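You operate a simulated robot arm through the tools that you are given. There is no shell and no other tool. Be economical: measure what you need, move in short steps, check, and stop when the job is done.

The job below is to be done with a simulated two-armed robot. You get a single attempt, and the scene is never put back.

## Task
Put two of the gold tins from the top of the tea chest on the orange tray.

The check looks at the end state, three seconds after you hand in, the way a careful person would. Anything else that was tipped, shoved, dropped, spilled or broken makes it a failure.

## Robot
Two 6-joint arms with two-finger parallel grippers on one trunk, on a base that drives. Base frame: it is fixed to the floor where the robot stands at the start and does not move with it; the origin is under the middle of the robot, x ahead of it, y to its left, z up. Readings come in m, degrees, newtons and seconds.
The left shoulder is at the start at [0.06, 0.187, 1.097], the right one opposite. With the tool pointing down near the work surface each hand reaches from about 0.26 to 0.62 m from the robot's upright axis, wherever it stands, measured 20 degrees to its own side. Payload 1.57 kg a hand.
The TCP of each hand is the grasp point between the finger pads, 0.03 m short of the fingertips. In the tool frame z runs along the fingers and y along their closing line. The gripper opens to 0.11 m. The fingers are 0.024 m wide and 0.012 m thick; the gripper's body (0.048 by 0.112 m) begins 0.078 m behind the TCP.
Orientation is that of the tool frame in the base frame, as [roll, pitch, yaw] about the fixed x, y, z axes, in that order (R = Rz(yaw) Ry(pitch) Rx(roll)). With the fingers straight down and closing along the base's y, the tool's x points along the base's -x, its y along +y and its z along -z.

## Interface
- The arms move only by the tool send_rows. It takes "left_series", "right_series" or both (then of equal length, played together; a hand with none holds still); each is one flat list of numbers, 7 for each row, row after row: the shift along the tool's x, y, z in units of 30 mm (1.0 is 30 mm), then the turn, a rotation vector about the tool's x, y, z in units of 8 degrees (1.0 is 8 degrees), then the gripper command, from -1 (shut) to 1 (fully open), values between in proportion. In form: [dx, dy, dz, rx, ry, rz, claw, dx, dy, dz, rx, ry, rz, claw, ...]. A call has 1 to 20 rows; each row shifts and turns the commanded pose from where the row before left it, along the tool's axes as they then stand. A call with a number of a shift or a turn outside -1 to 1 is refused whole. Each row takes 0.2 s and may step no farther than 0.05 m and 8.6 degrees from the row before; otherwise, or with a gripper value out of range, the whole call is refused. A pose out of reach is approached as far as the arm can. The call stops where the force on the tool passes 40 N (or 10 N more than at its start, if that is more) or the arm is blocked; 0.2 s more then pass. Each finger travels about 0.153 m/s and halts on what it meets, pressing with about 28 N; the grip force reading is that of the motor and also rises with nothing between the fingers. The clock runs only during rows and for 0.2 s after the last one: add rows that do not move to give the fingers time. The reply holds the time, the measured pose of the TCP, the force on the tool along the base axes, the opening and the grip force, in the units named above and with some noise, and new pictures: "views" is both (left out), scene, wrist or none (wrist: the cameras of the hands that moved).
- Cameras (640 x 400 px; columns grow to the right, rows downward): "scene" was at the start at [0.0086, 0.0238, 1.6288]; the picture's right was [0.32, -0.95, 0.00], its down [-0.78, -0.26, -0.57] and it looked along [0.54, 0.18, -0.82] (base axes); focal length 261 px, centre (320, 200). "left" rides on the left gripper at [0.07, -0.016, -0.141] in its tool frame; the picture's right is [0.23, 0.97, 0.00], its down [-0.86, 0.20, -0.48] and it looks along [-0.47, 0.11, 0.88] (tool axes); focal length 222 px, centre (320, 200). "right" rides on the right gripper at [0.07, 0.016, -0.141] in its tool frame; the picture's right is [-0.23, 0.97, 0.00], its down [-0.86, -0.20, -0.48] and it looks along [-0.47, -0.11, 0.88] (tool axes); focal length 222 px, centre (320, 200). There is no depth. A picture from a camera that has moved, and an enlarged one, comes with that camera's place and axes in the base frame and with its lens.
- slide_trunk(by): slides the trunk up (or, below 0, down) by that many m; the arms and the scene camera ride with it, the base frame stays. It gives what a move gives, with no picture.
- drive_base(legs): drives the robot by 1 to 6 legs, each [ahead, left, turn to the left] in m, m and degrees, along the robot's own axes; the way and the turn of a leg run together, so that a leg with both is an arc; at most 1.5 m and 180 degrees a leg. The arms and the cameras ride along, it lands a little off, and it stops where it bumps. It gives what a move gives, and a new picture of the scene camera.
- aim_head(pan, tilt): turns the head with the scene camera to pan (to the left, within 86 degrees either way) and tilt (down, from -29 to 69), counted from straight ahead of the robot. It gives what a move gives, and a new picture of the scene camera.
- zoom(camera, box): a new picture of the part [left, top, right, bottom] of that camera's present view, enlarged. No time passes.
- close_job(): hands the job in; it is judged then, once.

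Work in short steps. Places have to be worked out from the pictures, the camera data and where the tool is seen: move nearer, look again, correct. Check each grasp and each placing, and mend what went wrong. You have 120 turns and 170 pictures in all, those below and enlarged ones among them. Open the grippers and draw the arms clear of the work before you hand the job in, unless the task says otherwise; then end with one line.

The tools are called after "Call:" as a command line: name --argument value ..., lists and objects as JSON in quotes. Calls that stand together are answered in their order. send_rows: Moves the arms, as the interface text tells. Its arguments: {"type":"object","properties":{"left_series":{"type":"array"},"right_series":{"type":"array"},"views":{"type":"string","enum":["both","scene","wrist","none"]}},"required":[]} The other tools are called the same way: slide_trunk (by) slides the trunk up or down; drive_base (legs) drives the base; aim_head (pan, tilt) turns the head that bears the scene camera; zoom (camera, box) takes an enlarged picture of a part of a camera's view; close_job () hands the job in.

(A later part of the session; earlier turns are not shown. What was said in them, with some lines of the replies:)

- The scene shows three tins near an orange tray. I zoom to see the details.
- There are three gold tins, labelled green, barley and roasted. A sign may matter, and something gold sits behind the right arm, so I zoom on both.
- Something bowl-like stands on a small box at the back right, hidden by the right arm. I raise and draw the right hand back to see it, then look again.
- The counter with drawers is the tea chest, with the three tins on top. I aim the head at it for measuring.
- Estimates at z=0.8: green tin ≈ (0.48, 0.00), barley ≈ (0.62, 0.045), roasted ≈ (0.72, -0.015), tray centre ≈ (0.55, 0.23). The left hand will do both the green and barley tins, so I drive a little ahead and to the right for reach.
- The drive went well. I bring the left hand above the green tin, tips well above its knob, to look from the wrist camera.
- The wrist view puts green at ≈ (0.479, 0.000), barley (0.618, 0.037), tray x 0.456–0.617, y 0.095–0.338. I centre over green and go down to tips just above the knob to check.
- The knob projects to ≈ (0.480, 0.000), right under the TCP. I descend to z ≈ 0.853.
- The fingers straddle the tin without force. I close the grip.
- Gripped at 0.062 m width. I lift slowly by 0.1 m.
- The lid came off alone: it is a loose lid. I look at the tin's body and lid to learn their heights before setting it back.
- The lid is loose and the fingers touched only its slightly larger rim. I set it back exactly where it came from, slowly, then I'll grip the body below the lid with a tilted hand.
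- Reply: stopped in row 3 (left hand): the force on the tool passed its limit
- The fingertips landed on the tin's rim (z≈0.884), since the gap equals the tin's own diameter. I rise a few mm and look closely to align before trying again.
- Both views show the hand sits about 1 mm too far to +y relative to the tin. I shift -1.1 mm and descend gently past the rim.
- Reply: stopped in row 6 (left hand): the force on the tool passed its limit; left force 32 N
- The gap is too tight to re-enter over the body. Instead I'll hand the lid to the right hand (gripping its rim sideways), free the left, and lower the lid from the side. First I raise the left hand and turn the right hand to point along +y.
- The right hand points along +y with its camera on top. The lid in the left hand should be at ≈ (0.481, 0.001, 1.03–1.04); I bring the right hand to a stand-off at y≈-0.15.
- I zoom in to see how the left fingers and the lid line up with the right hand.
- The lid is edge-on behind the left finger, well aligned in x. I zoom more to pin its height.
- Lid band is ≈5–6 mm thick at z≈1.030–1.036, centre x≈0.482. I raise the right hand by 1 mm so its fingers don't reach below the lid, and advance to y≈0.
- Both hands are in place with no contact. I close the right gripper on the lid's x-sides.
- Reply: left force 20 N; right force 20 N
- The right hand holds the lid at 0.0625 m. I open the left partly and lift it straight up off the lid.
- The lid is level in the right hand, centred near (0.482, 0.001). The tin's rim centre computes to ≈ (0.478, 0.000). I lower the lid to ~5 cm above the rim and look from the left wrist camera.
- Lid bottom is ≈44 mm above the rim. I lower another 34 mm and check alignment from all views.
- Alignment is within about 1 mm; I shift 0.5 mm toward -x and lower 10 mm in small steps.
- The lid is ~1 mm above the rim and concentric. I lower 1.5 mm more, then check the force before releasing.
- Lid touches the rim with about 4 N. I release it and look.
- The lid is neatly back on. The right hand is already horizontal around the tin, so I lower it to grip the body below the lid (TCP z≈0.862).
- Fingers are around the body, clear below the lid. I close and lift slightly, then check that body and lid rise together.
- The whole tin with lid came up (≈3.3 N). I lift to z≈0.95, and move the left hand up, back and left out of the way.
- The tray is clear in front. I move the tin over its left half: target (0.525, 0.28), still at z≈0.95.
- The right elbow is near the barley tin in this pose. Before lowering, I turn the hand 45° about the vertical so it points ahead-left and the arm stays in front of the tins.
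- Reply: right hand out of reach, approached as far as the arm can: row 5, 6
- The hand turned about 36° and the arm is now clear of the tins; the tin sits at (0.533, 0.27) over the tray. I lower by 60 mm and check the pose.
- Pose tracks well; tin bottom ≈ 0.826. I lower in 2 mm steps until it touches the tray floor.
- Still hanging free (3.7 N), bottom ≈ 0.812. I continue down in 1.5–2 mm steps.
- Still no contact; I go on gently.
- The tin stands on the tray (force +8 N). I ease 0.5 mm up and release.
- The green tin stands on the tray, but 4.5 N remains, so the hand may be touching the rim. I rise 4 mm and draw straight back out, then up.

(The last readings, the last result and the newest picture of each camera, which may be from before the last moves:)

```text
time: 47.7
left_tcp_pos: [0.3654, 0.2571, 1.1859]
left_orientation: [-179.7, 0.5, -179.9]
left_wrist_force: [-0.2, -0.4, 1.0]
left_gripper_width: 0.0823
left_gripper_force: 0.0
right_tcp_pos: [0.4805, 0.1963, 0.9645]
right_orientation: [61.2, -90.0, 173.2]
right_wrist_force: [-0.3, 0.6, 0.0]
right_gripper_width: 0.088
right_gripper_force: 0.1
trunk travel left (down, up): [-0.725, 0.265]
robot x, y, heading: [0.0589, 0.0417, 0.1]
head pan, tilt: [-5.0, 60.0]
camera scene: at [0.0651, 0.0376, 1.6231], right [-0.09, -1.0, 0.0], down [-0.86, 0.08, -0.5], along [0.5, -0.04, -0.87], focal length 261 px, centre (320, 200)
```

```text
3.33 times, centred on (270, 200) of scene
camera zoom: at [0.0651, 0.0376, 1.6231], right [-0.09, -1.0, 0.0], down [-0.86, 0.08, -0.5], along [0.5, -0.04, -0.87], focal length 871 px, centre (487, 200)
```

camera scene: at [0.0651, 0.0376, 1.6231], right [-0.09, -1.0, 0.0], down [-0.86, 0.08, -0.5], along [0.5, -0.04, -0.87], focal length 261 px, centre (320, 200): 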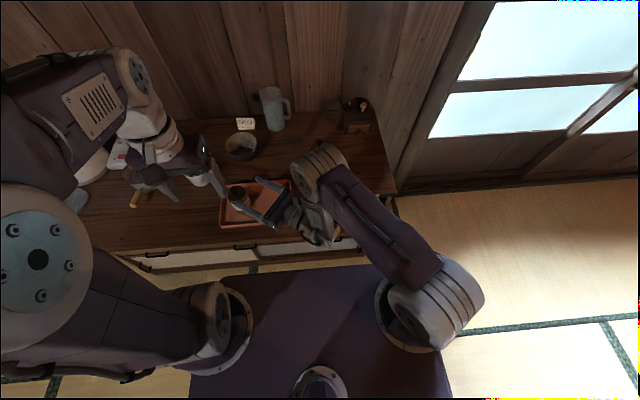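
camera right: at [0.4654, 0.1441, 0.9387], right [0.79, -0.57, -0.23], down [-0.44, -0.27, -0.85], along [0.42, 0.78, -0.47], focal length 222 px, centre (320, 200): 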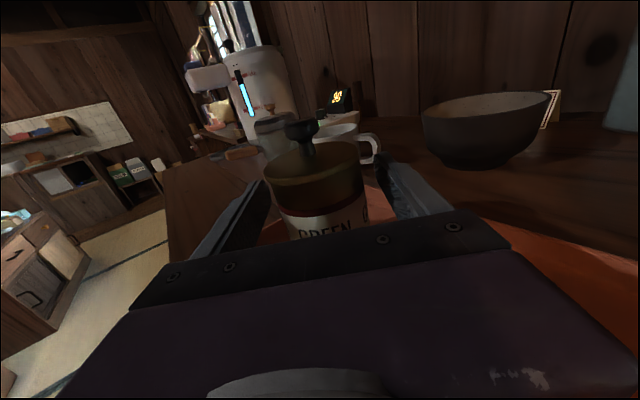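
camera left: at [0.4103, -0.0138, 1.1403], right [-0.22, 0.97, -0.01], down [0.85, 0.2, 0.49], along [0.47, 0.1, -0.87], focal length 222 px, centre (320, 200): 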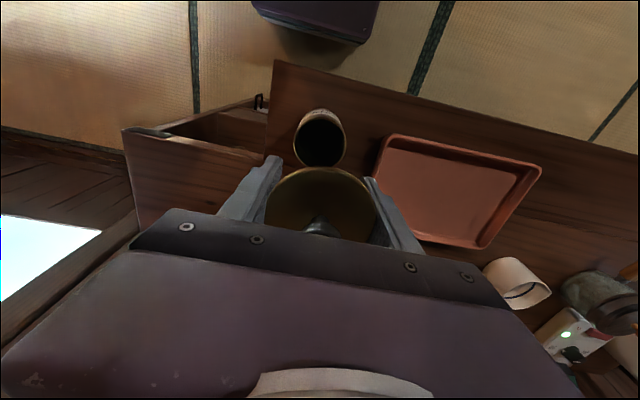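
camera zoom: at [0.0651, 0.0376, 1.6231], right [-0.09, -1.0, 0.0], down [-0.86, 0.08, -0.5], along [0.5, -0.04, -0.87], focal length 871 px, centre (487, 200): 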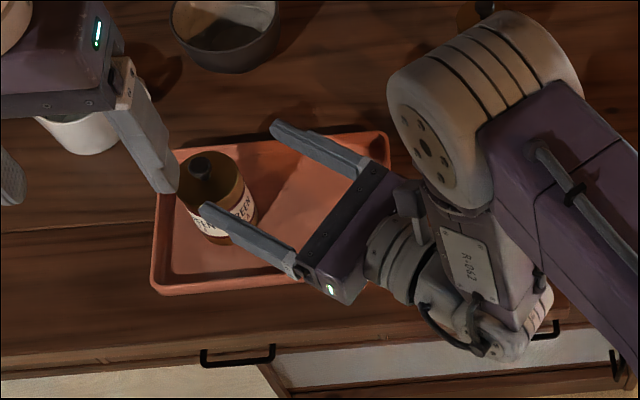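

Green is on the tray. Next is barley at ≈ (0.618, 0.037). I raise the right hand a bit more and drive right 0.22 m for the same kind of reach.

Call:
send_rows --right_series '[0.7, 0, 0, 0, 0, 0, 0.6, 0.7, 0, -0.3, 0, 0, 0, 0.6, 0, 0, 0, 0, 0, 0, 0.6]' --views "none"

Call:
drive_base --legs '[[0, -0.22, 0]]'

Call:
zoom --camera "scene" --box '[180, 100, 380, 260]'

```text
time: 48.5
left_tcp_pos: [0.3659, 0.2564, 1.1847]
left_orientation: [-179.7, 0.5, 179.9]
left_wrist_force: [-0.4, -0.1, -0.2]
left_gripper_width: 0.0827
left_gripper_force: 0.0
right_tcp_pos: [0.478, 0.1888, 1.0088]
right_orientation: [-132.0, -89.9, 6.5]
right_wrist_force: [-0.4, -0.3, 0.1]
right_gripper_width: 0.0878
right_gripper_force: 0.1
trunk travel left (down, up): [-0.725, 0.265]
robot x, y, heading: [0.0608, 0.0376, -0.1]
head pan, tilt: [-5.0, 60.0]
```

```text
time: 50.2
left_tcp_pos: [0.3644, 0.0428, 1.1839]
left_orientation: [-179.7, 0.5, 180.0]
left_wrist_force: [0.5, -0.3, 0.0]
left_gripper_width: 0.0823
left_gripper_force: 0.0
right_tcp_pos: [0.4767, -0.026, 1.0087]
right_orientation: [-160.6, -89.9, 35.2]
right_wrist_force: [0.2, 1.1, 1.0]
right_gripper_width: 0.088
right_gripper_force: 0.0
trunk travel left (down, up): [-0.725, 0.265]
robot x, y, heading: [0.0589, -0.17, 0.3]
head pan, tilt: [-5.0, 60.0]
camera scene: at [0.0654, -0.1778, 1.6231], right [-0.09, -1.0, 0.0], down [-0.86, 0.07, -0.5], along [0.5, -0.04, -0.87], focal length 261 px, centre (320, 200)
```

scene: 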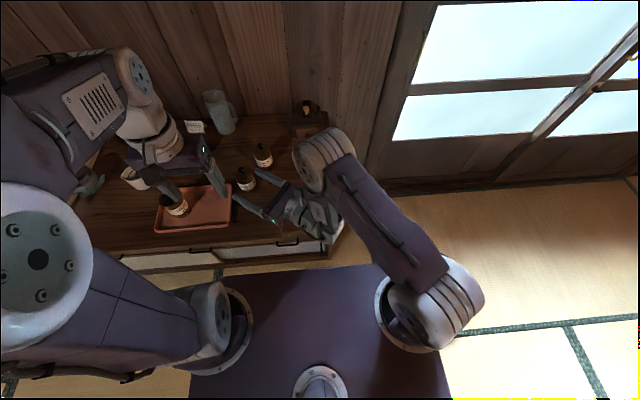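

```text
2.50 times, centred on (280, 180) of scene
camera zoom: at [0.0654, -0.1778, 1.6231], right [-0.09, -1.0, 0.0], down [-0.86, 0.07, -0.5], along [0.5, -0.04, -0.87], focal length 653 px, centre (420, 250)
```

zoom: 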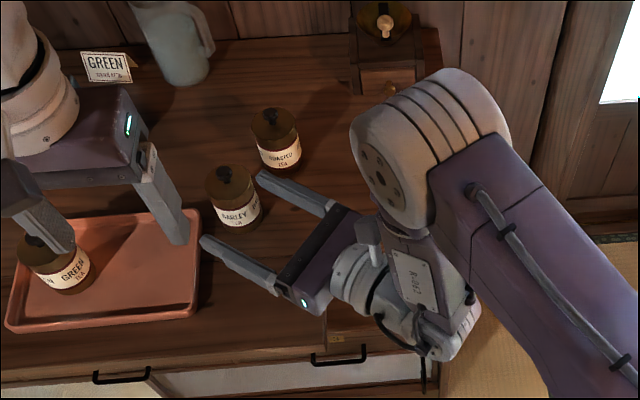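

Barley refines to ≈ (0.616, 0.039). I move to a stand-off in line with it at (0.545, -0.06), still high.

Call:
send_rows --right_series '[0, 0.6, 0.1, 0, 0, 0, 0.6, 0, 0.8, 0.1, 0, 0, 0, 0.6, 0, 0.7, 0.1, 0, 0, 0, 0.6, 0, 0.41, 0.11, 0, 0, 0, 0.6, 0, 0, 0, 0, 0, 0, 0.6]' --views "wrist"

Call:
zoom --camera "scene" --box '[200, 120, 360, 240]'

```text
time: 51.4
left_tcp_pos: [0.3647, 0.0407, 1.1852]
left_orientation: [-179.8, 0.5, 180.0]
left_wrist_force: [-0.5, -0.9, 0.0]
left_gripper_width: 0.0824
left_gripper_force: 0.1
right_tcp_pos: [0.5444, -0.0583, 1.0095]
right_orientation: [-111.1, -90.0, -14.3]
right_wrist_force: [0.5, 0.2, 1.0]
right_gripper_width: 0.0881
right_gripper_force: 0.0
trunk travel left (down, up): [-0.725, 0.265]
robot x, y, heading: [0.0606, -0.1766, 0.1]
head pan, tilt: [-5.0, 60.0]
camera right: at [0.4765, -0.1859, 1.0788], right [0.79, -0.56, -0.23], down [-0.44, -0.27, -0.85], along [0.42, 0.78, -0.47], focal length 222 px, centre (320, 200)
```

right: 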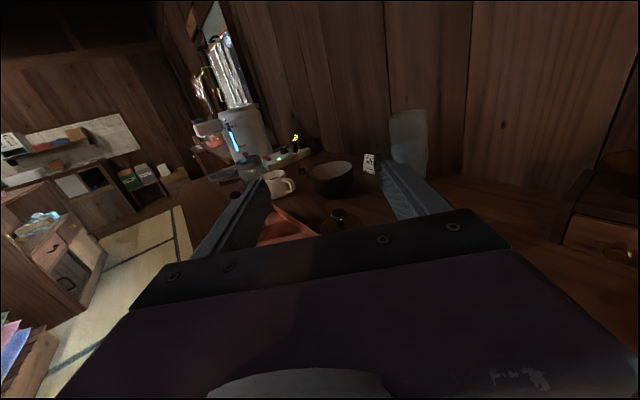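

```text
3.33 times, centred on (280, 180) of scene
camera zoom: at [0.0652, -0.1789, 1.6231], right [-0.09, -1.0, 0.0], down [-0.86, 0.07, -0.5], along [0.5, -0.04, -0.87], focal length 871 px, centre (453, 267)
```

zoom: 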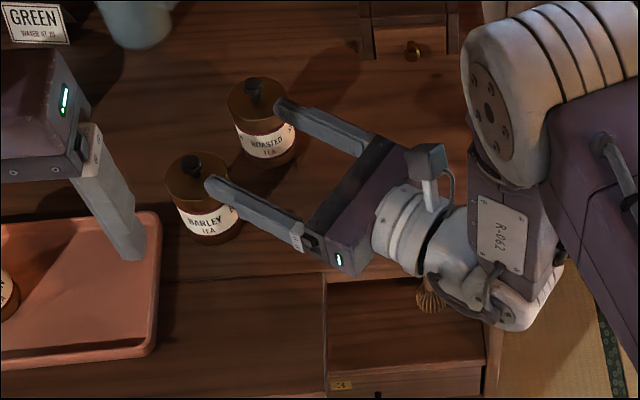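

The camera geometry confirms barley lies straight ahead of the hand. I go down at the stand-off to z≈0.866.

Call:
send_rows --right_series '[-0.8, 0, 0, 0, 0, 0, 0.6, -0.9, 0, 0, 0, 0, 0, 0.6, -0.9, 0, 0, 0, 0, 0, 0.6, -0.9, 0, 0, 0, 0, 0, 0.6, -0.7, 0, 0, 0, 0, 0, 0.6, -0.58, 0, 0, 0, 0, 0, 0.6, 0, 0, 0, 0, 0, 0, 0.6]' --views "wrist"

Call:
zoom --camera "scene" --box '[200, 120, 360, 240]'

```text
time: 53.0
left_tcp_pos: [0.3649, 0.0414, 1.1866]
left_orientation: [-179.8, 0.4, 180.0]
left_wrist_force: [-1.0, -0.5, 0.4]
left_gripper_width: 0.0827
left_gripper_force: 0.2
right_tcp_pos: [0.545, -0.0587, 0.8657]
right_orientation: [-126.4, -90.0, 1.1]
right_wrist_force: [-0.7, 0.4, -0.5]
right_gripper_width: 0.088
right_gripper_force: 0.0
trunk travel left (down, up): [-0.725, 0.265]
robot x, y, heading: [0.0609, -0.1733, 0.1]
head pan, tilt: [-5.0, 60.0]
camera right: at [0.4772, -0.1853, 0.9355], right [0.79, -0.56, -0.23], down [-0.44, -0.27, -0.85], along [0.42, 0.78, -0.47], focal length 222 px, centre (320, 200)
```

right: 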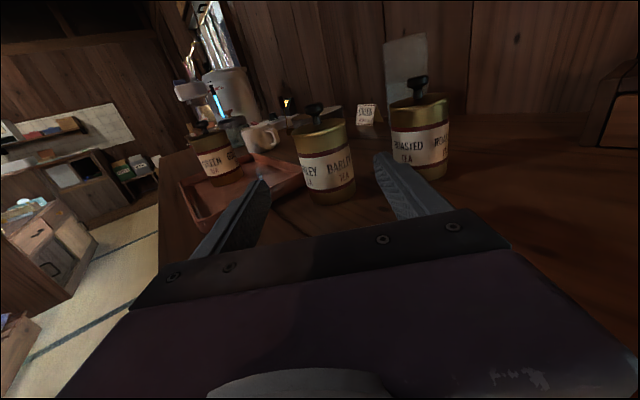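

```text
3.33 times, centred on (280, 180) of scene
camera zoom: at [0.0654, -0.1788, 1.6231], right [-0.09, -1.0, 0.0], down [-0.86, 0.07, -0.5], along [0.5, -0.04, -0.87], focal length 871 px, centre (453, 267)
```

zoom: 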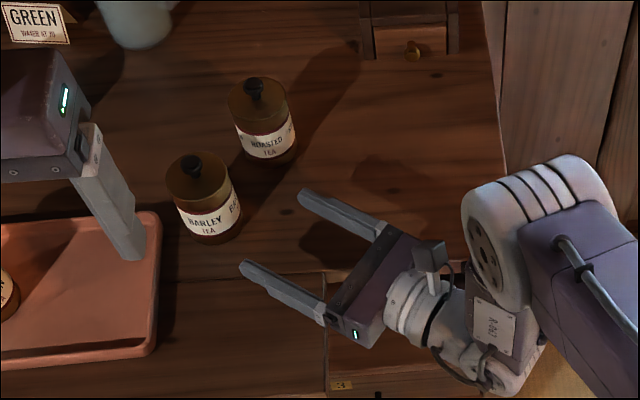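

Clear path. I zoom on the barley tin to refine the lateral alignment.

Call:
zoom --camera "right" --box '[280, 90, 380, 210]'

```text
3.33 times, centred on (330, 150) of right
camera zoom: at [0.4772, -0.1853, 0.9355], right [0.79, -0.56, -0.23], down [-0.44, -0.27, -0.85], along [0.42, 0.78, -0.47], focal length 740 px, centre (287, 367)
```

zoom: 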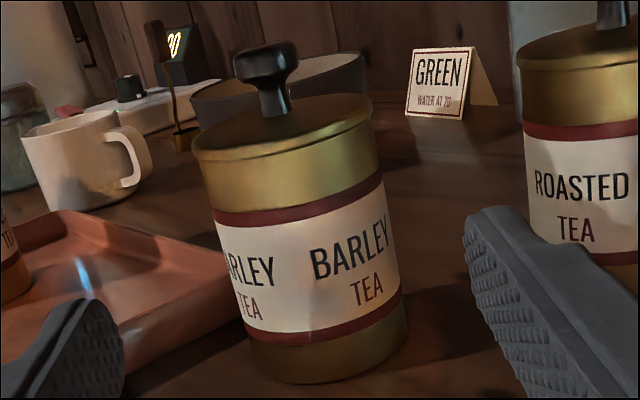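

Barley is ~3 mm to the tool's +y and ~0.115 m ahead. I correct and advance around it.

Call:
send_rows --right_series '[0, 0.1, 0.4, 0, 0, 0, 0.6, 0, 0, 0.7, 0, 0, 0, 0.6, 0, 0, 0.7, 0, 0, 0, 0.6, 0, 0, 0.7, 0, 0, 0, 0.6, 0, 0, 0.7, 0, 0, 0, 0.6, 0, 0, 0.6, 0, 0, 0, 0.6, 0, 0, 0, 0, 0, 0, 0.6]' --views "none"

Call:
zoom --camera "scene" --box '[210, 120, 310, 200]'

Call:
zoom --camera "right" --box '[230, 120, 430, 260]'

```text
time: 54.6
left_tcp_pos: [0.3652, 0.0402, 1.1851]
left_orientation: [-179.9, 0.4, -180.0]
left_wrist_force: [-0.7, -0.1, 0.8]
left_gripper_width: 0.0827
left_gripper_force: 0.1
right_tcp_pos: [0.6133, 0.0305, 0.8656]
right_orientation: [-116.9, -89.9, -8.5]
right_wrist_force: [-0.6, -0.7, 0.1]
right_gripper_width: 0.088
right_gripper_force: 0.0
trunk travel left (down, up): [-0.725, 0.265]
robot x, y, heading: [0.0588, -0.1747, 0.1]
head pan, tilt: [-5.0, 60.0]
```

```text
5.00 times, centred on (260, 160) of scene
camera zoom: at [0.0654, -0.1789, 1.6231], right [-0.09, -1.0, 0.0], down [-0.86, 0.07, -0.5], along [0.5, -0.04, -0.87], focal length 1306 px, centre (620, 400)
```

zoom: 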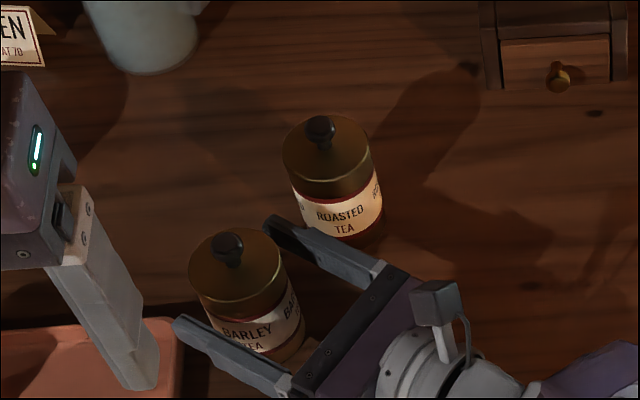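

```text
2.86 times, centred on (330, 190) of right
camera zoom: at [0.5452, -0.0957, 0.9345], right [0.79, -0.56, -0.23], down [-0.44, -0.27, -0.85], along [0.42, 0.78, -0.47], focal length 635 px, centre (291, 229)
```

zoom: 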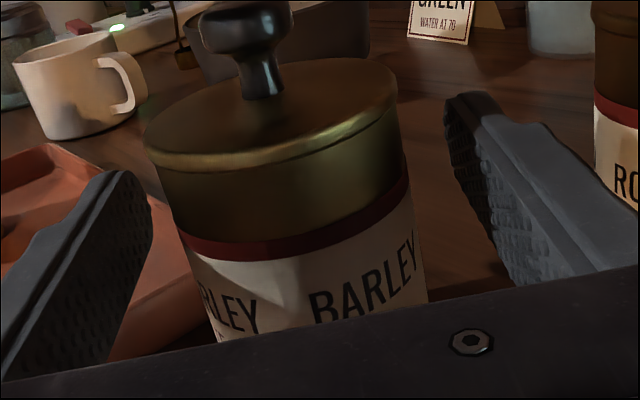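

This matches the green grasp view, about 1 cm farther. I advance 8 mm, close, and lift a little.

Call:
send_rows --right_series '[0, 0, 0.28, 0, 0, 0, 0.6, 0, 0, 0, 0, 0, 0, 0.2, 0, 0, 0, 0, 0, 0, -1, 0, 0, 0, 0, 0, 0, -1, 0, 0, 0, 0, 0, 0, -1, 0.2, 0, 0, 0, 0, 0, -1, 0.4, 0, 0, 0, 0, 0, -1, 0.4, 0, 0, 0, 0, 0, -1, 0, 0, 0, 0, 0, 0, -1]' --views "wrist"

Call:
zoom --camera "scene" --box '[210, 120, 310, 200]'

```text
time: 56.6
left_tcp_pos: [0.3649, 0.0425, 1.1856]
left_orientation: [-179.9, 0.5, 180.0]
left_wrist_force: [-0.9, -0.8, -0.4]
left_gripper_width: 0.0824
left_gripper_force: 0.2
right_tcp_pos: [0.6181, 0.0367, 0.8947]
right_orientation: [-128.9, -89.8, 3.5]
right_wrist_force: [-0.4, -1.6, -3.4]
right_gripper_width: 0.0604
right_gripper_force: 27.5
trunk travel left (down, up): [-0.725, 0.265]
robot x, y, heading: [0.0608, -0.1797, 0.2]
head pan, tilt: [-5.0, 60.0]
camera right: at [0.5505, -0.0893, 0.9643], right [0.79, -0.56, -0.23], down [-0.44, -0.27, -0.85], along [0.42, 0.78, -0.47], focal length 222 px, centre (320, 200)
```

right: 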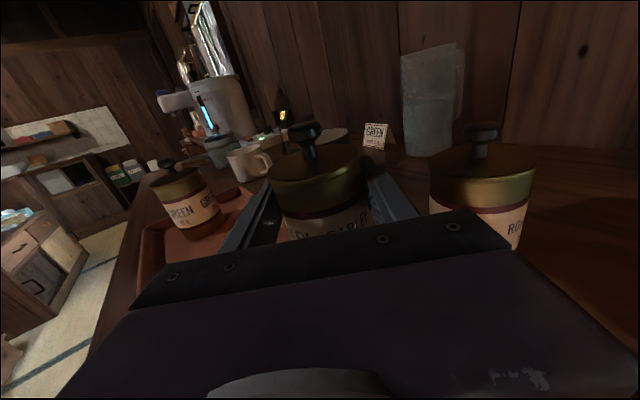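

```text
5.00 times, centred on (260, 160) of scene
camera zoom: at [0.0662, -0.1786, 1.6231], right [-0.09, -1.0, 0.0], down [-0.86, 0.07, -0.5], along [0.5, -0.04, -0.87], focal length 1306 px, centre (620, 400)
```

zoom: 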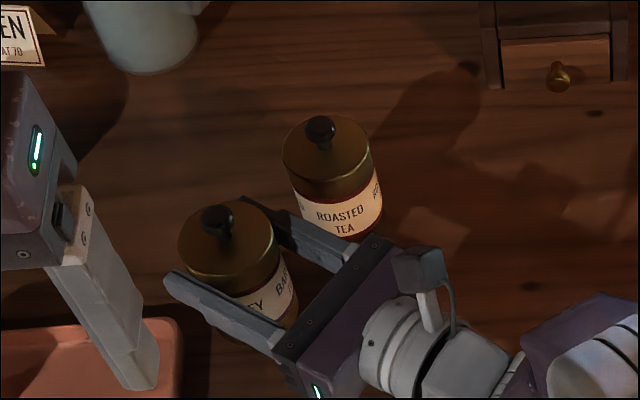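

Barley with its lid is lifted; roasted is undisturbed. I raise to z≈0.965 and drive left 0.105 m.

Call:
send_rows --right_series '[0.5, 0, 0, 0, 0, 0, -1, 0.6, 0, 0, 0, 0, 0, -1, 0.6, 0, 0, 0, 0, 0, -1, 0.6, 0, 0, 0, 0, 0, -1, 0, 0, 0, 0, 0, 0, -1]' --views "none"

Call:
drive_base --legs '[[0, 0.105, 0]]'

```text
time: 57.8
left_tcp_pos: [0.3652, 0.0418, 1.186]
left_orientation: [-179.8, 0.5, 180.0]
left_wrist_force: [0.3, -0.1, -0.2]
left_gripper_width: 0.0825
left_gripper_force: 0.0
right_tcp_pos: [0.6179, 0.0379, 0.9642]
right_orientation: [-127.9, -89.9, 2.5]
right_wrist_force: [-0.1, 0.2, -3.1]
right_gripper_width: 0.0606
right_gripper_force: 27.1
trunk travel left (down, up): [-0.725, 0.265]
robot x, y, heading: [0.0592, -0.1723, 0.1]
head pan, tilt: [-5.0, 60.0]
```

```text
time: 58.9
left_tcp_pos: [0.365, 0.1451, 1.1857]
left_orientation: [-179.8, 0.6, -180.0]
left_wrist_force: [0.1, 0.0, -0.1]
left_gripper_width: 0.0827
left_gripper_force: 0.1
right_tcp_pos: [0.6181, 0.1403, 0.9638]
right_orientation: [-115.8, -89.9, -9.6]
right_wrist_force: [-0.5, 0.1, -3.4]
right_gripper_width: 0.0603
right_gripper_force: 28.2
trunk travel left (down, up): [-0.725, 0.265]
robot x, y, heading: [0.0616, -0.0738, -0.0]
head pan, tilt: [-5.0, 60.0]
camera scene: at [0.0659, -0.0751, 1.6231], right [-0.09, -1.0, 0.0], down [-0.86, 0.08, -0.5], along [0.5, -0.04, -0.87], focal length 261 px, centre (320, 200)
```

scene: 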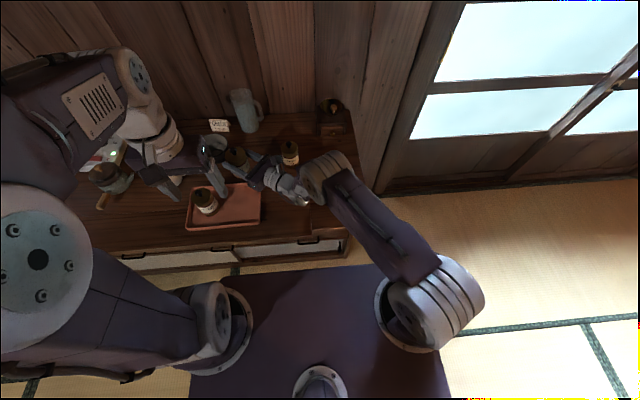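

Now I shift the tin over the right half of the tray, target (0.535, 0.16), still high.

Call:
send_rows --right_series '[0, -0.5, -0.2, 0, 0, 0, -1, 0, -0.6, -0.25, 0, 0, 0, -1, 0, -0.6, -0.25, 0, 0, 0, -1, 0, -0.6, -0.25, 0, 0, 0, -1, 0, -0.35, -0.13, 0, 0, 0, -1, 0, 0, 0, 0, 0, 0, -1]' --views "none"

Call:
zoom --camera "scene" --box '[170, 140, 310, 250]'

Call:
zoom --camera "right" --box '[160, 60, 480, 260]'

```text
time: 60.3
left_tcp_pos: [0.365, 0.1454, 1.1852]
left_orientation: [-179.8, 0.4, 180.0]
left_wrist_force: [0.1, -0.4, 0.1]
left_gripper_width: 0.0823
left_gripper_force: 0.1
right_tcp_pos: [0.5347, 0.161, 0.9652]
right_orientation: [-125.7, -89.9, 0.3]
right_wrist_force: [-0.3, -0.6, -4.1]
right_gripper_width: 0.0606
right_gripper_force: 28.0
trunk travel left (down, up): [-0.725, 0.265]
robot x, y, heading: [0.0573, -0.0712, -0.2]
head pan, tilt: [-5.0, 60.0]
```

```text
3.64 times, centred on (240, 195) of scene
camera zoom: at [0.0661, -0.0745, 1.6231], right [-0.09, -1.0, 0.0], down [-0.86, 0.07, -0.5], along [0.5, -0.04, -0.87], focal length 950 px, centre (611, 218)
```

zoom: 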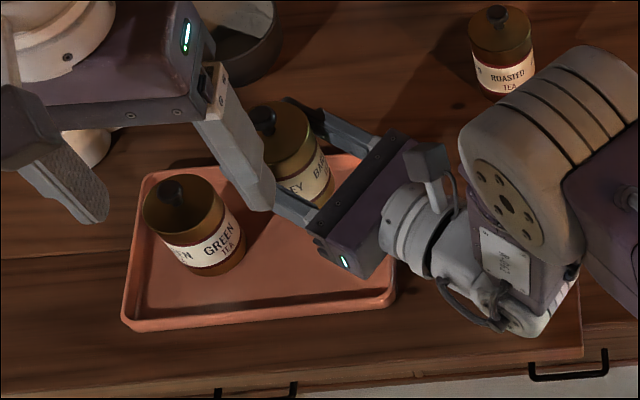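

```text
2.00 times, centred on (320, 160) of right
camera zoom: at [0.4663, 0.0339, 1.0347], right [0.79, -0.56, -0.23], down [-0.44, -0.27, -0.85], along [0.42, 0.78, -0.47], focal length 444 px, centre (320, 280)
```

zoom: 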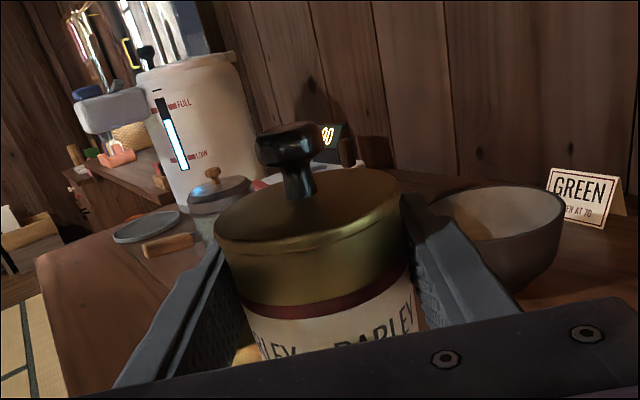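

Green is at ≈ (0.53, 0.267), so the spot at (0.535, 0.165) leaves 4 cm between tins and clears the rim. I lower by 85 mm.

Call:
send_rows --right_series '[-0.3, -0.08, 0.11, 0, 0, 0, -1, -0.6, 0, 0, 0, 0, 0, -1, -0.6, 0, 0, 0, 0, 0, -1, -0.6, 0, 0, 0, 0, 0, -1, -0.4, 0, 0, 0, 0, 0, -1, -0.33, 0, 0, 0, 0, 0, -1, 0, 0, 0, 0, 0, 0, -1]' --views "none"

Call:
zoom --camera "scene" --box '[170, 140, 310, 250]'

```text
time: 61.9
left_tcp_pos: [0.3648, 0.1452, 1.1858]
left_orientation: [-179.8, 0.5, 180.0]
left_wrist_force: [-0.5, -0.5, 0.5]
left_gripper_width: 0.0826
left_gripper_force: 0.0
right_tcp_pos: [0.5345, 0.1647, 0.879]
right_orientation: [-144.7, -90.0, 19.7]
right_wrist_force: [0.5, 0.4, -3.0]
right_gripper_width: 0.0606
right_gripper_force: 28.1
trunk travel left (down, up): [-0.725, 0.265]
robot x, y, heading: [0.0579, -0.0719, -0.2]
head pan, tilt: [-5.0, 60.0]
```

```text
3.64 times, centred on (240, 195) of scene
camera zoom: at [0.0657, -0.0743, 1.6231], right [-0.09, -1.0, 0.0], down [-0.86, 0.07, -0.5], along [0.5, -0.04, -0.87], focal length 950 px, centre (611, 218)
```

zoom: 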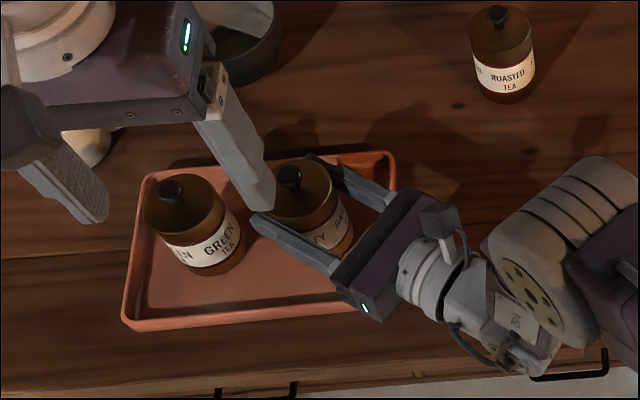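

Both would sit well inside the tray. I lower in small steps to contact.

Call:
send_rows --right_series '[-0.07, 0, 0, 0, 0, 0, -1, -0.06, 0, 0, 0, 0, 0, -1, -0.05, 0, 0, 0, 0, 0, -1, 0, 0, 0, 0, 0, 0, -1]' --views "none"

```text
time: 62.9
left_tcp_pos: [0.3643, 0.145, 1.185]
left_orientation: [-179.8, 0.6, 180.0]
left_wrist_force: [0.7, 0.1, -0.1]
left_gripper_width: 0.0824
left_gripper_force: 0.0
right_tcp_pos: [0.5337, 0.1644, 0.8734]
right_orientation: [-143.0, -89.9, 17.8]
right_wrist_force: [-0.1, 0.1, -4.1]
right_gripper_width: 0.0603
right_gripper_force: 28.1
trunk travel left (down, up): [-0.725, 0.265]
robot x, y, heading: [0.055, -0.0707, -0.1]
head pan, tilt: [-5.0, 60.0]
```

Not yet touching; I go on in 1 mm steps.

Call:
send_rows --right_series '[-0.04, 0, 0, 0, 0, 0, -1, 0, 0, 0, 0, 0, 0, -1, -0.04, 0, 0, 0, 0, 0, -1, 0, 0, 0, 0, 0, 0, -1]' --views "none"

```text
time: 63.9
left_tcp_pos: [0.3636, 0.1457, 1.1851]
left_orientation: [-179.8, 0.4, 180.0]
left_wrist_force: [0.9, -0.6, 0.1]
left_gripper_width: 0.0828
left_gripper_force: 0.0
right_tcp_pos: [0.5339, 0.1645, 0.8718]
right_orientation: [-137.4, -89.8, 12.5]
right_wrist_force: [-0.1, -0.2, -3.3]
right_gripper_width: 0.0602
right_gripper_force: 28.3
trunk travel left (down, up): [-0.725, 0.265]
robot x, y, heading: [0.0559, -0.0679, -0.1]
head pan, tilt: [-5.0, 60.0]
```

Call:
send_rows --right_series '[-0.035, 0, 0, 0, 0, 0, -1, 0, 0, 0, 0, 0, 0, -1, -0.025, 0, 0, 0, 0, 0, -1, 0, 0, 0, 0, 0, 0, -1]' --views "none"

```text
time: 64.9
left_tcp_pos: [0.3636, 0.1462, 1.1855]
left_orientation: [-179.8, 0.5, 180.0]
left_wrist_force: [0.2, 0.3, -0.1]
left_gripper_width: 0.0824
left_gripper_force: 0.0
right_tcp_pos: [0.5343, 0.1644, 0.8718]
right_orientation: [2.1, -89.9, -127.4]
right_wrist_force: [2.5, 1.7, 9.4]
right_gripper_width: 0.0606
right_gripper_force: 28.4
trunk travel left (down, up): [-0.725, 0.265]
robot x, y, heading: [0.063, -0.0674, -0.0]
head pan, tilt: [-5.0, 60.0]
```

Contact (+9 N). I ease up ~0.7 mm and release with a modest opening.

Call:
send_rows --right_series '[0.025, 0, 0, 0, 0, 0, -1, 0, 0, 0, 0, 0, 0, -1, 0, 0, 0, 0, 0, 0, 0.2, 0, 0, 0, 0, 0, 0, 0.45, 0, 0, 0, 0, 0, 0, 0.45]' --views "none"

Call:
zoom --camera "scene" --box '[170, 140, 310, 250]'

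Call:
zoom --camera "right" --box '[160, 80, 480, 280]'

```text
time: 66.1
left_tcp_pos: [0.3643, 0.1443, 1.1863]
left_orientation: [-179.8, 0.5, -179.9]
left_wrist_force: [-0.4, 0.1, -0.6]
left_gripper_width: 0.0825
left_gripper_force: 0.1
right_tcp_pos: [0.5342, 0.164, 0.8699]
right_orientation: [-143.9, -89.8, 18.8]
right_wrist_force: [-0.9, -0.8, -0.1]
right_gripper_width: 0.0794
right_gripper_force: 0.0
trunk travel left (down, up): [-0.725, 0.265]
robot x, y, heading: [0.0588, -0.0731, 0.3]
head pan, tilt: [-5.0, 60.0]
```

```text
3.64 times, centred on (240, 195) of scene
camera zoom: at [0.0651, -0.0747, 1.6231], right [-0.09, -1.0, 0.0], down [-0.86, 0.07, -0.5], along [0.5, -0.04, -0.87], focal length 950 px, centre (611, 218)
```

zoom: 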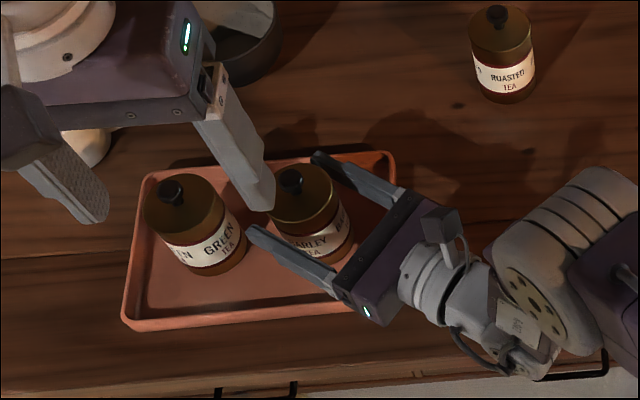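

```text
2.00 times, centred on (320, 180) of right
camera zoom: at [0.4664, 0.0376, 0.9405], right [0.8, -0.56, -0.23], down [-0.44, -0.28, -0.85], along [0.42, 0.78, -0.47], focal length 444 px, centre (320, 240)
```

zoom: 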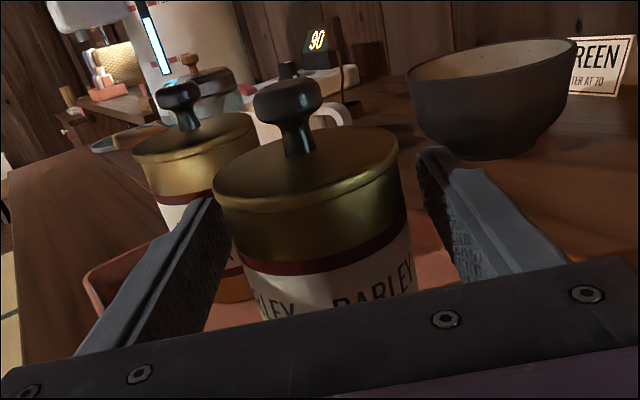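

Barley is standing freely with its lid on. I draw the hand straight back, then up, and away to the right.

Call:
send_rows --right_series '[0.08, 0, -0.3, 0, 0, 0, 0.45, 0, 0, -0.8, 0, 0, 0, 0.45, 0, 0, -0.9, 0, 0, 0, 0.45, 0, 0, -0.9, 0, 0, 0, 0.45, 0.4, 0, -0.8, 0, 0, 0, 0.45, 1, 0, 0, 0, 0, 0, 0.6, 1, 0, 0, 0, 0, 0, 1, 1, 0, 0, 0, 0, 0, 1, 1, 0, -0.5, 0, 0, 0, 1, 1, 0, -0.5, 0, 0, 0, 1]' --left_series '[0, 0, 0, 0, 0, 0, 1, 0, 0, -0.5, 0, 0, 0, 1, 0, 0, -0.5, 0, 0, 0, 1, 0.5, 0.5, 0, 0, 0, 0, 1, 0.5, 0.5, 0, 0, 0, 0, 1, 0.5, 0.5, 0, 0, 0, 0, 1, 0, 0.5, 0, 0, 0, 0, 1, 0, 0.5, 0, 0, 0, 0, 1, 0, 0, 0, 0, 0, 0, 1, 0, 0, 0, 0, 0, 0, 1]' --views "scene"

Call:
zoom --camera "scene" --box '[150, 70, 370, 260]'

```text
time: 68.3
left_tcp_pos: [0.3202, 0.2214, 1.2134]
left_orientation: [-179.7, 0.5, 179.9]
left_wrist_force: [-0.2, 1.2, -1.0]
left_gripper_width: 0.1098
left_gripper_force: 0.0
right_tcp_pos: [0.4517, 0.0517, 1.0352]
right_orientation: [64.2, -90.0, 170.4]
right_wrist_force: [0.4, -0.3, 0.0]
right_gripper_width: 0.1102
right_gripper_force: 0.1
trunk travel left (down, up): [-0.725, 0.265]
robot x, y, heading: [0.0603, -0.0665, -0.1]
head pan, tilt: [-5.0, 60.0]
camera scene: at [0.0647, -0.0752, 1.6231], right [-0.09, -1.0, 0.0], down [-0.86, 0.08, -0.5], along [0.5, -0.04, -0.87], focal length 261 px, centre (320, 200)
```

scene: 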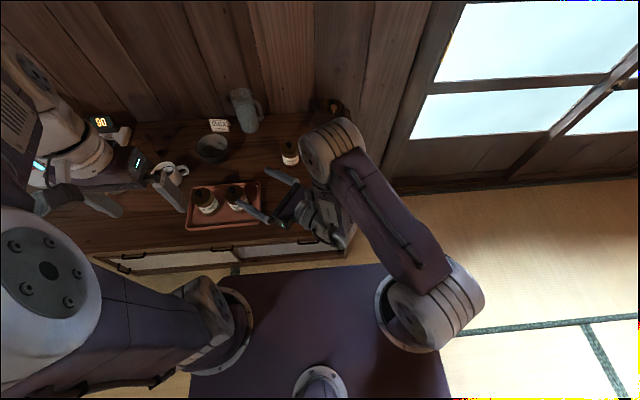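

```text
2.11 times, centred on (260, 165) of scene
camera zoom: at [0.0647, -0.0752, 1.6231], right [-0.09, -1.0, 0.0], down [-0.86, 0.08, -0.5], along [0.5, -0.04, -0.87], focal length 550 px, centre (446, 274)
```

zoom: 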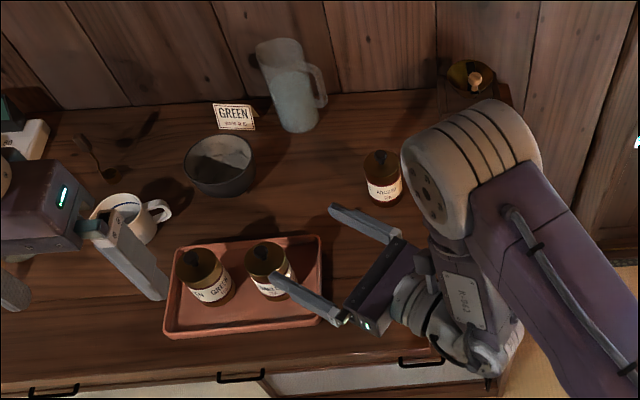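

Everything stands well. I raise and withdraw the right hand further from the tray.

Call:
send_rows --right_series '[1, 0, 0, 0, 0, 0, 1, 1, 0, 0, 0, 0, 0, 1, 1, 0, 0, 0, 0, 0, 1, 0, 0, -0.8, 0, 0, 0, 1, 0, 0, -0.8, 0, 0, 0, 1]' --views "none"

Call:
drive_base --legs '[[-0.12, 0, 0]]'

Call:
zoom --camera "scene" --box '[150, 50, 370, 240]'

```text
time: 69.5
left_tcp_pos: [0.3229, 0.2213, 1.2149]
left_orientation: [-179.8, 0.5, 179.9]
left_wrist_force: [0.3, -0.2, -0.4]
left_gripper_width: 0.11
left_gripper_force: 0.0
right_tcp_pos: [0.4484, 0.0199, 1.1133]
right_orientation: [-96.9, -89.9, -28.5]
right_wrist_force: [0.0, -0.3, 0.1]
right_gripper_width: 0.1099
right_gripper_force: 0.1
right hand out of reach, approached as far as the arm can: row 4, 5
trunk travel left (down, up): [-0.725, 0.265]
robot x, y, heading: [0.0596, -0.0703, -0.1]
head pan, tilt: [-5.0, 60.0]
```

```text
time: 70.8
left_tcp_pos: [0.202, 0.2199, 1.2137]
left_orientation: [-179.8, 0.5, 179.8]
left_wrist_force: [-0.9, 0.4, 0.1]
left_gripper_width: 0.11
left_gripper_force: 0.0
right_tcp_pos: [0.3284, 0.0219, 1.1143]
right_orientation: [-107.7, -89.9, -17.9]
right_wrist_force: [0.1, 0.8, -0.5]
right_gripper_width: 0.1098
right_gripper_force: 0.1
trunk travel left (down, up): [-0.725, 0.265]
robot x, y, heading: [-0.0595, -0.0735, -0.1]
head pan, tilt: [-5.0, 60.0]
camera scene: at [-0.0536, -0.0746, 1.6231], right [-0.09, -1.0, 0.0], down [-0.86, 0.08, -0.5], along [0.5, -0.04, -0.87], focal length 261 px, centre (320, 200)
```

scene: 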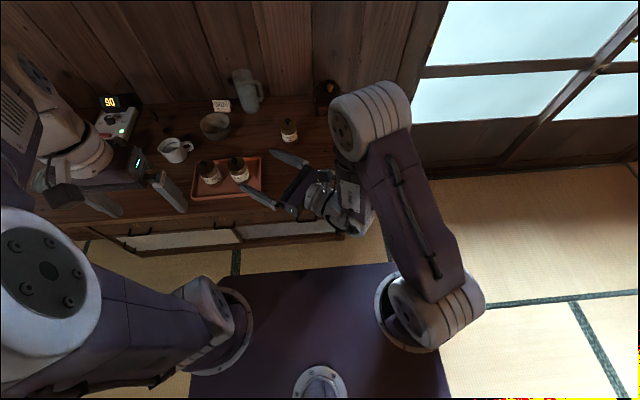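

```text
2.11 times, centred on (260, 145) of scene
camera zoom: at [-0.0536, -0.0746, 1.6231], right [-0.09, -1.0, 0.0], down [-0.86, 0.08, -0.5], along [0.5, -0.04, -0.87], focal length 550 px, centre (446, 316)
```

zoom: 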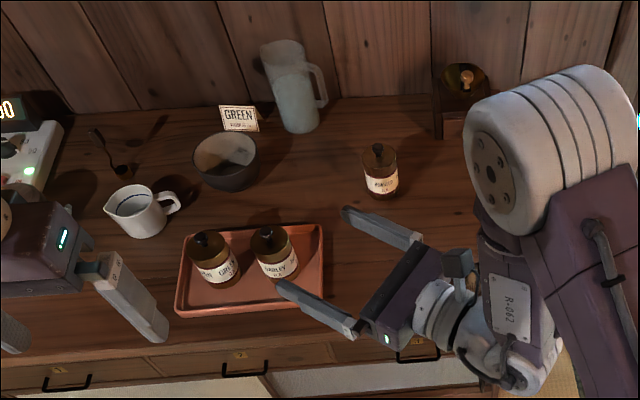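

Both tins stand upright on the tray with their lids on. The roasted tin and everything else look undisturbed, and the arms are clear with both grippers open, so I hand in.

Call:
close_job

```text
The job is handed in.
```

Two gold tins, green and barley, now stand upright on the orange tray with their lids on. On the first try the green tin's lid came off alone; I set it back on before moving the tin.
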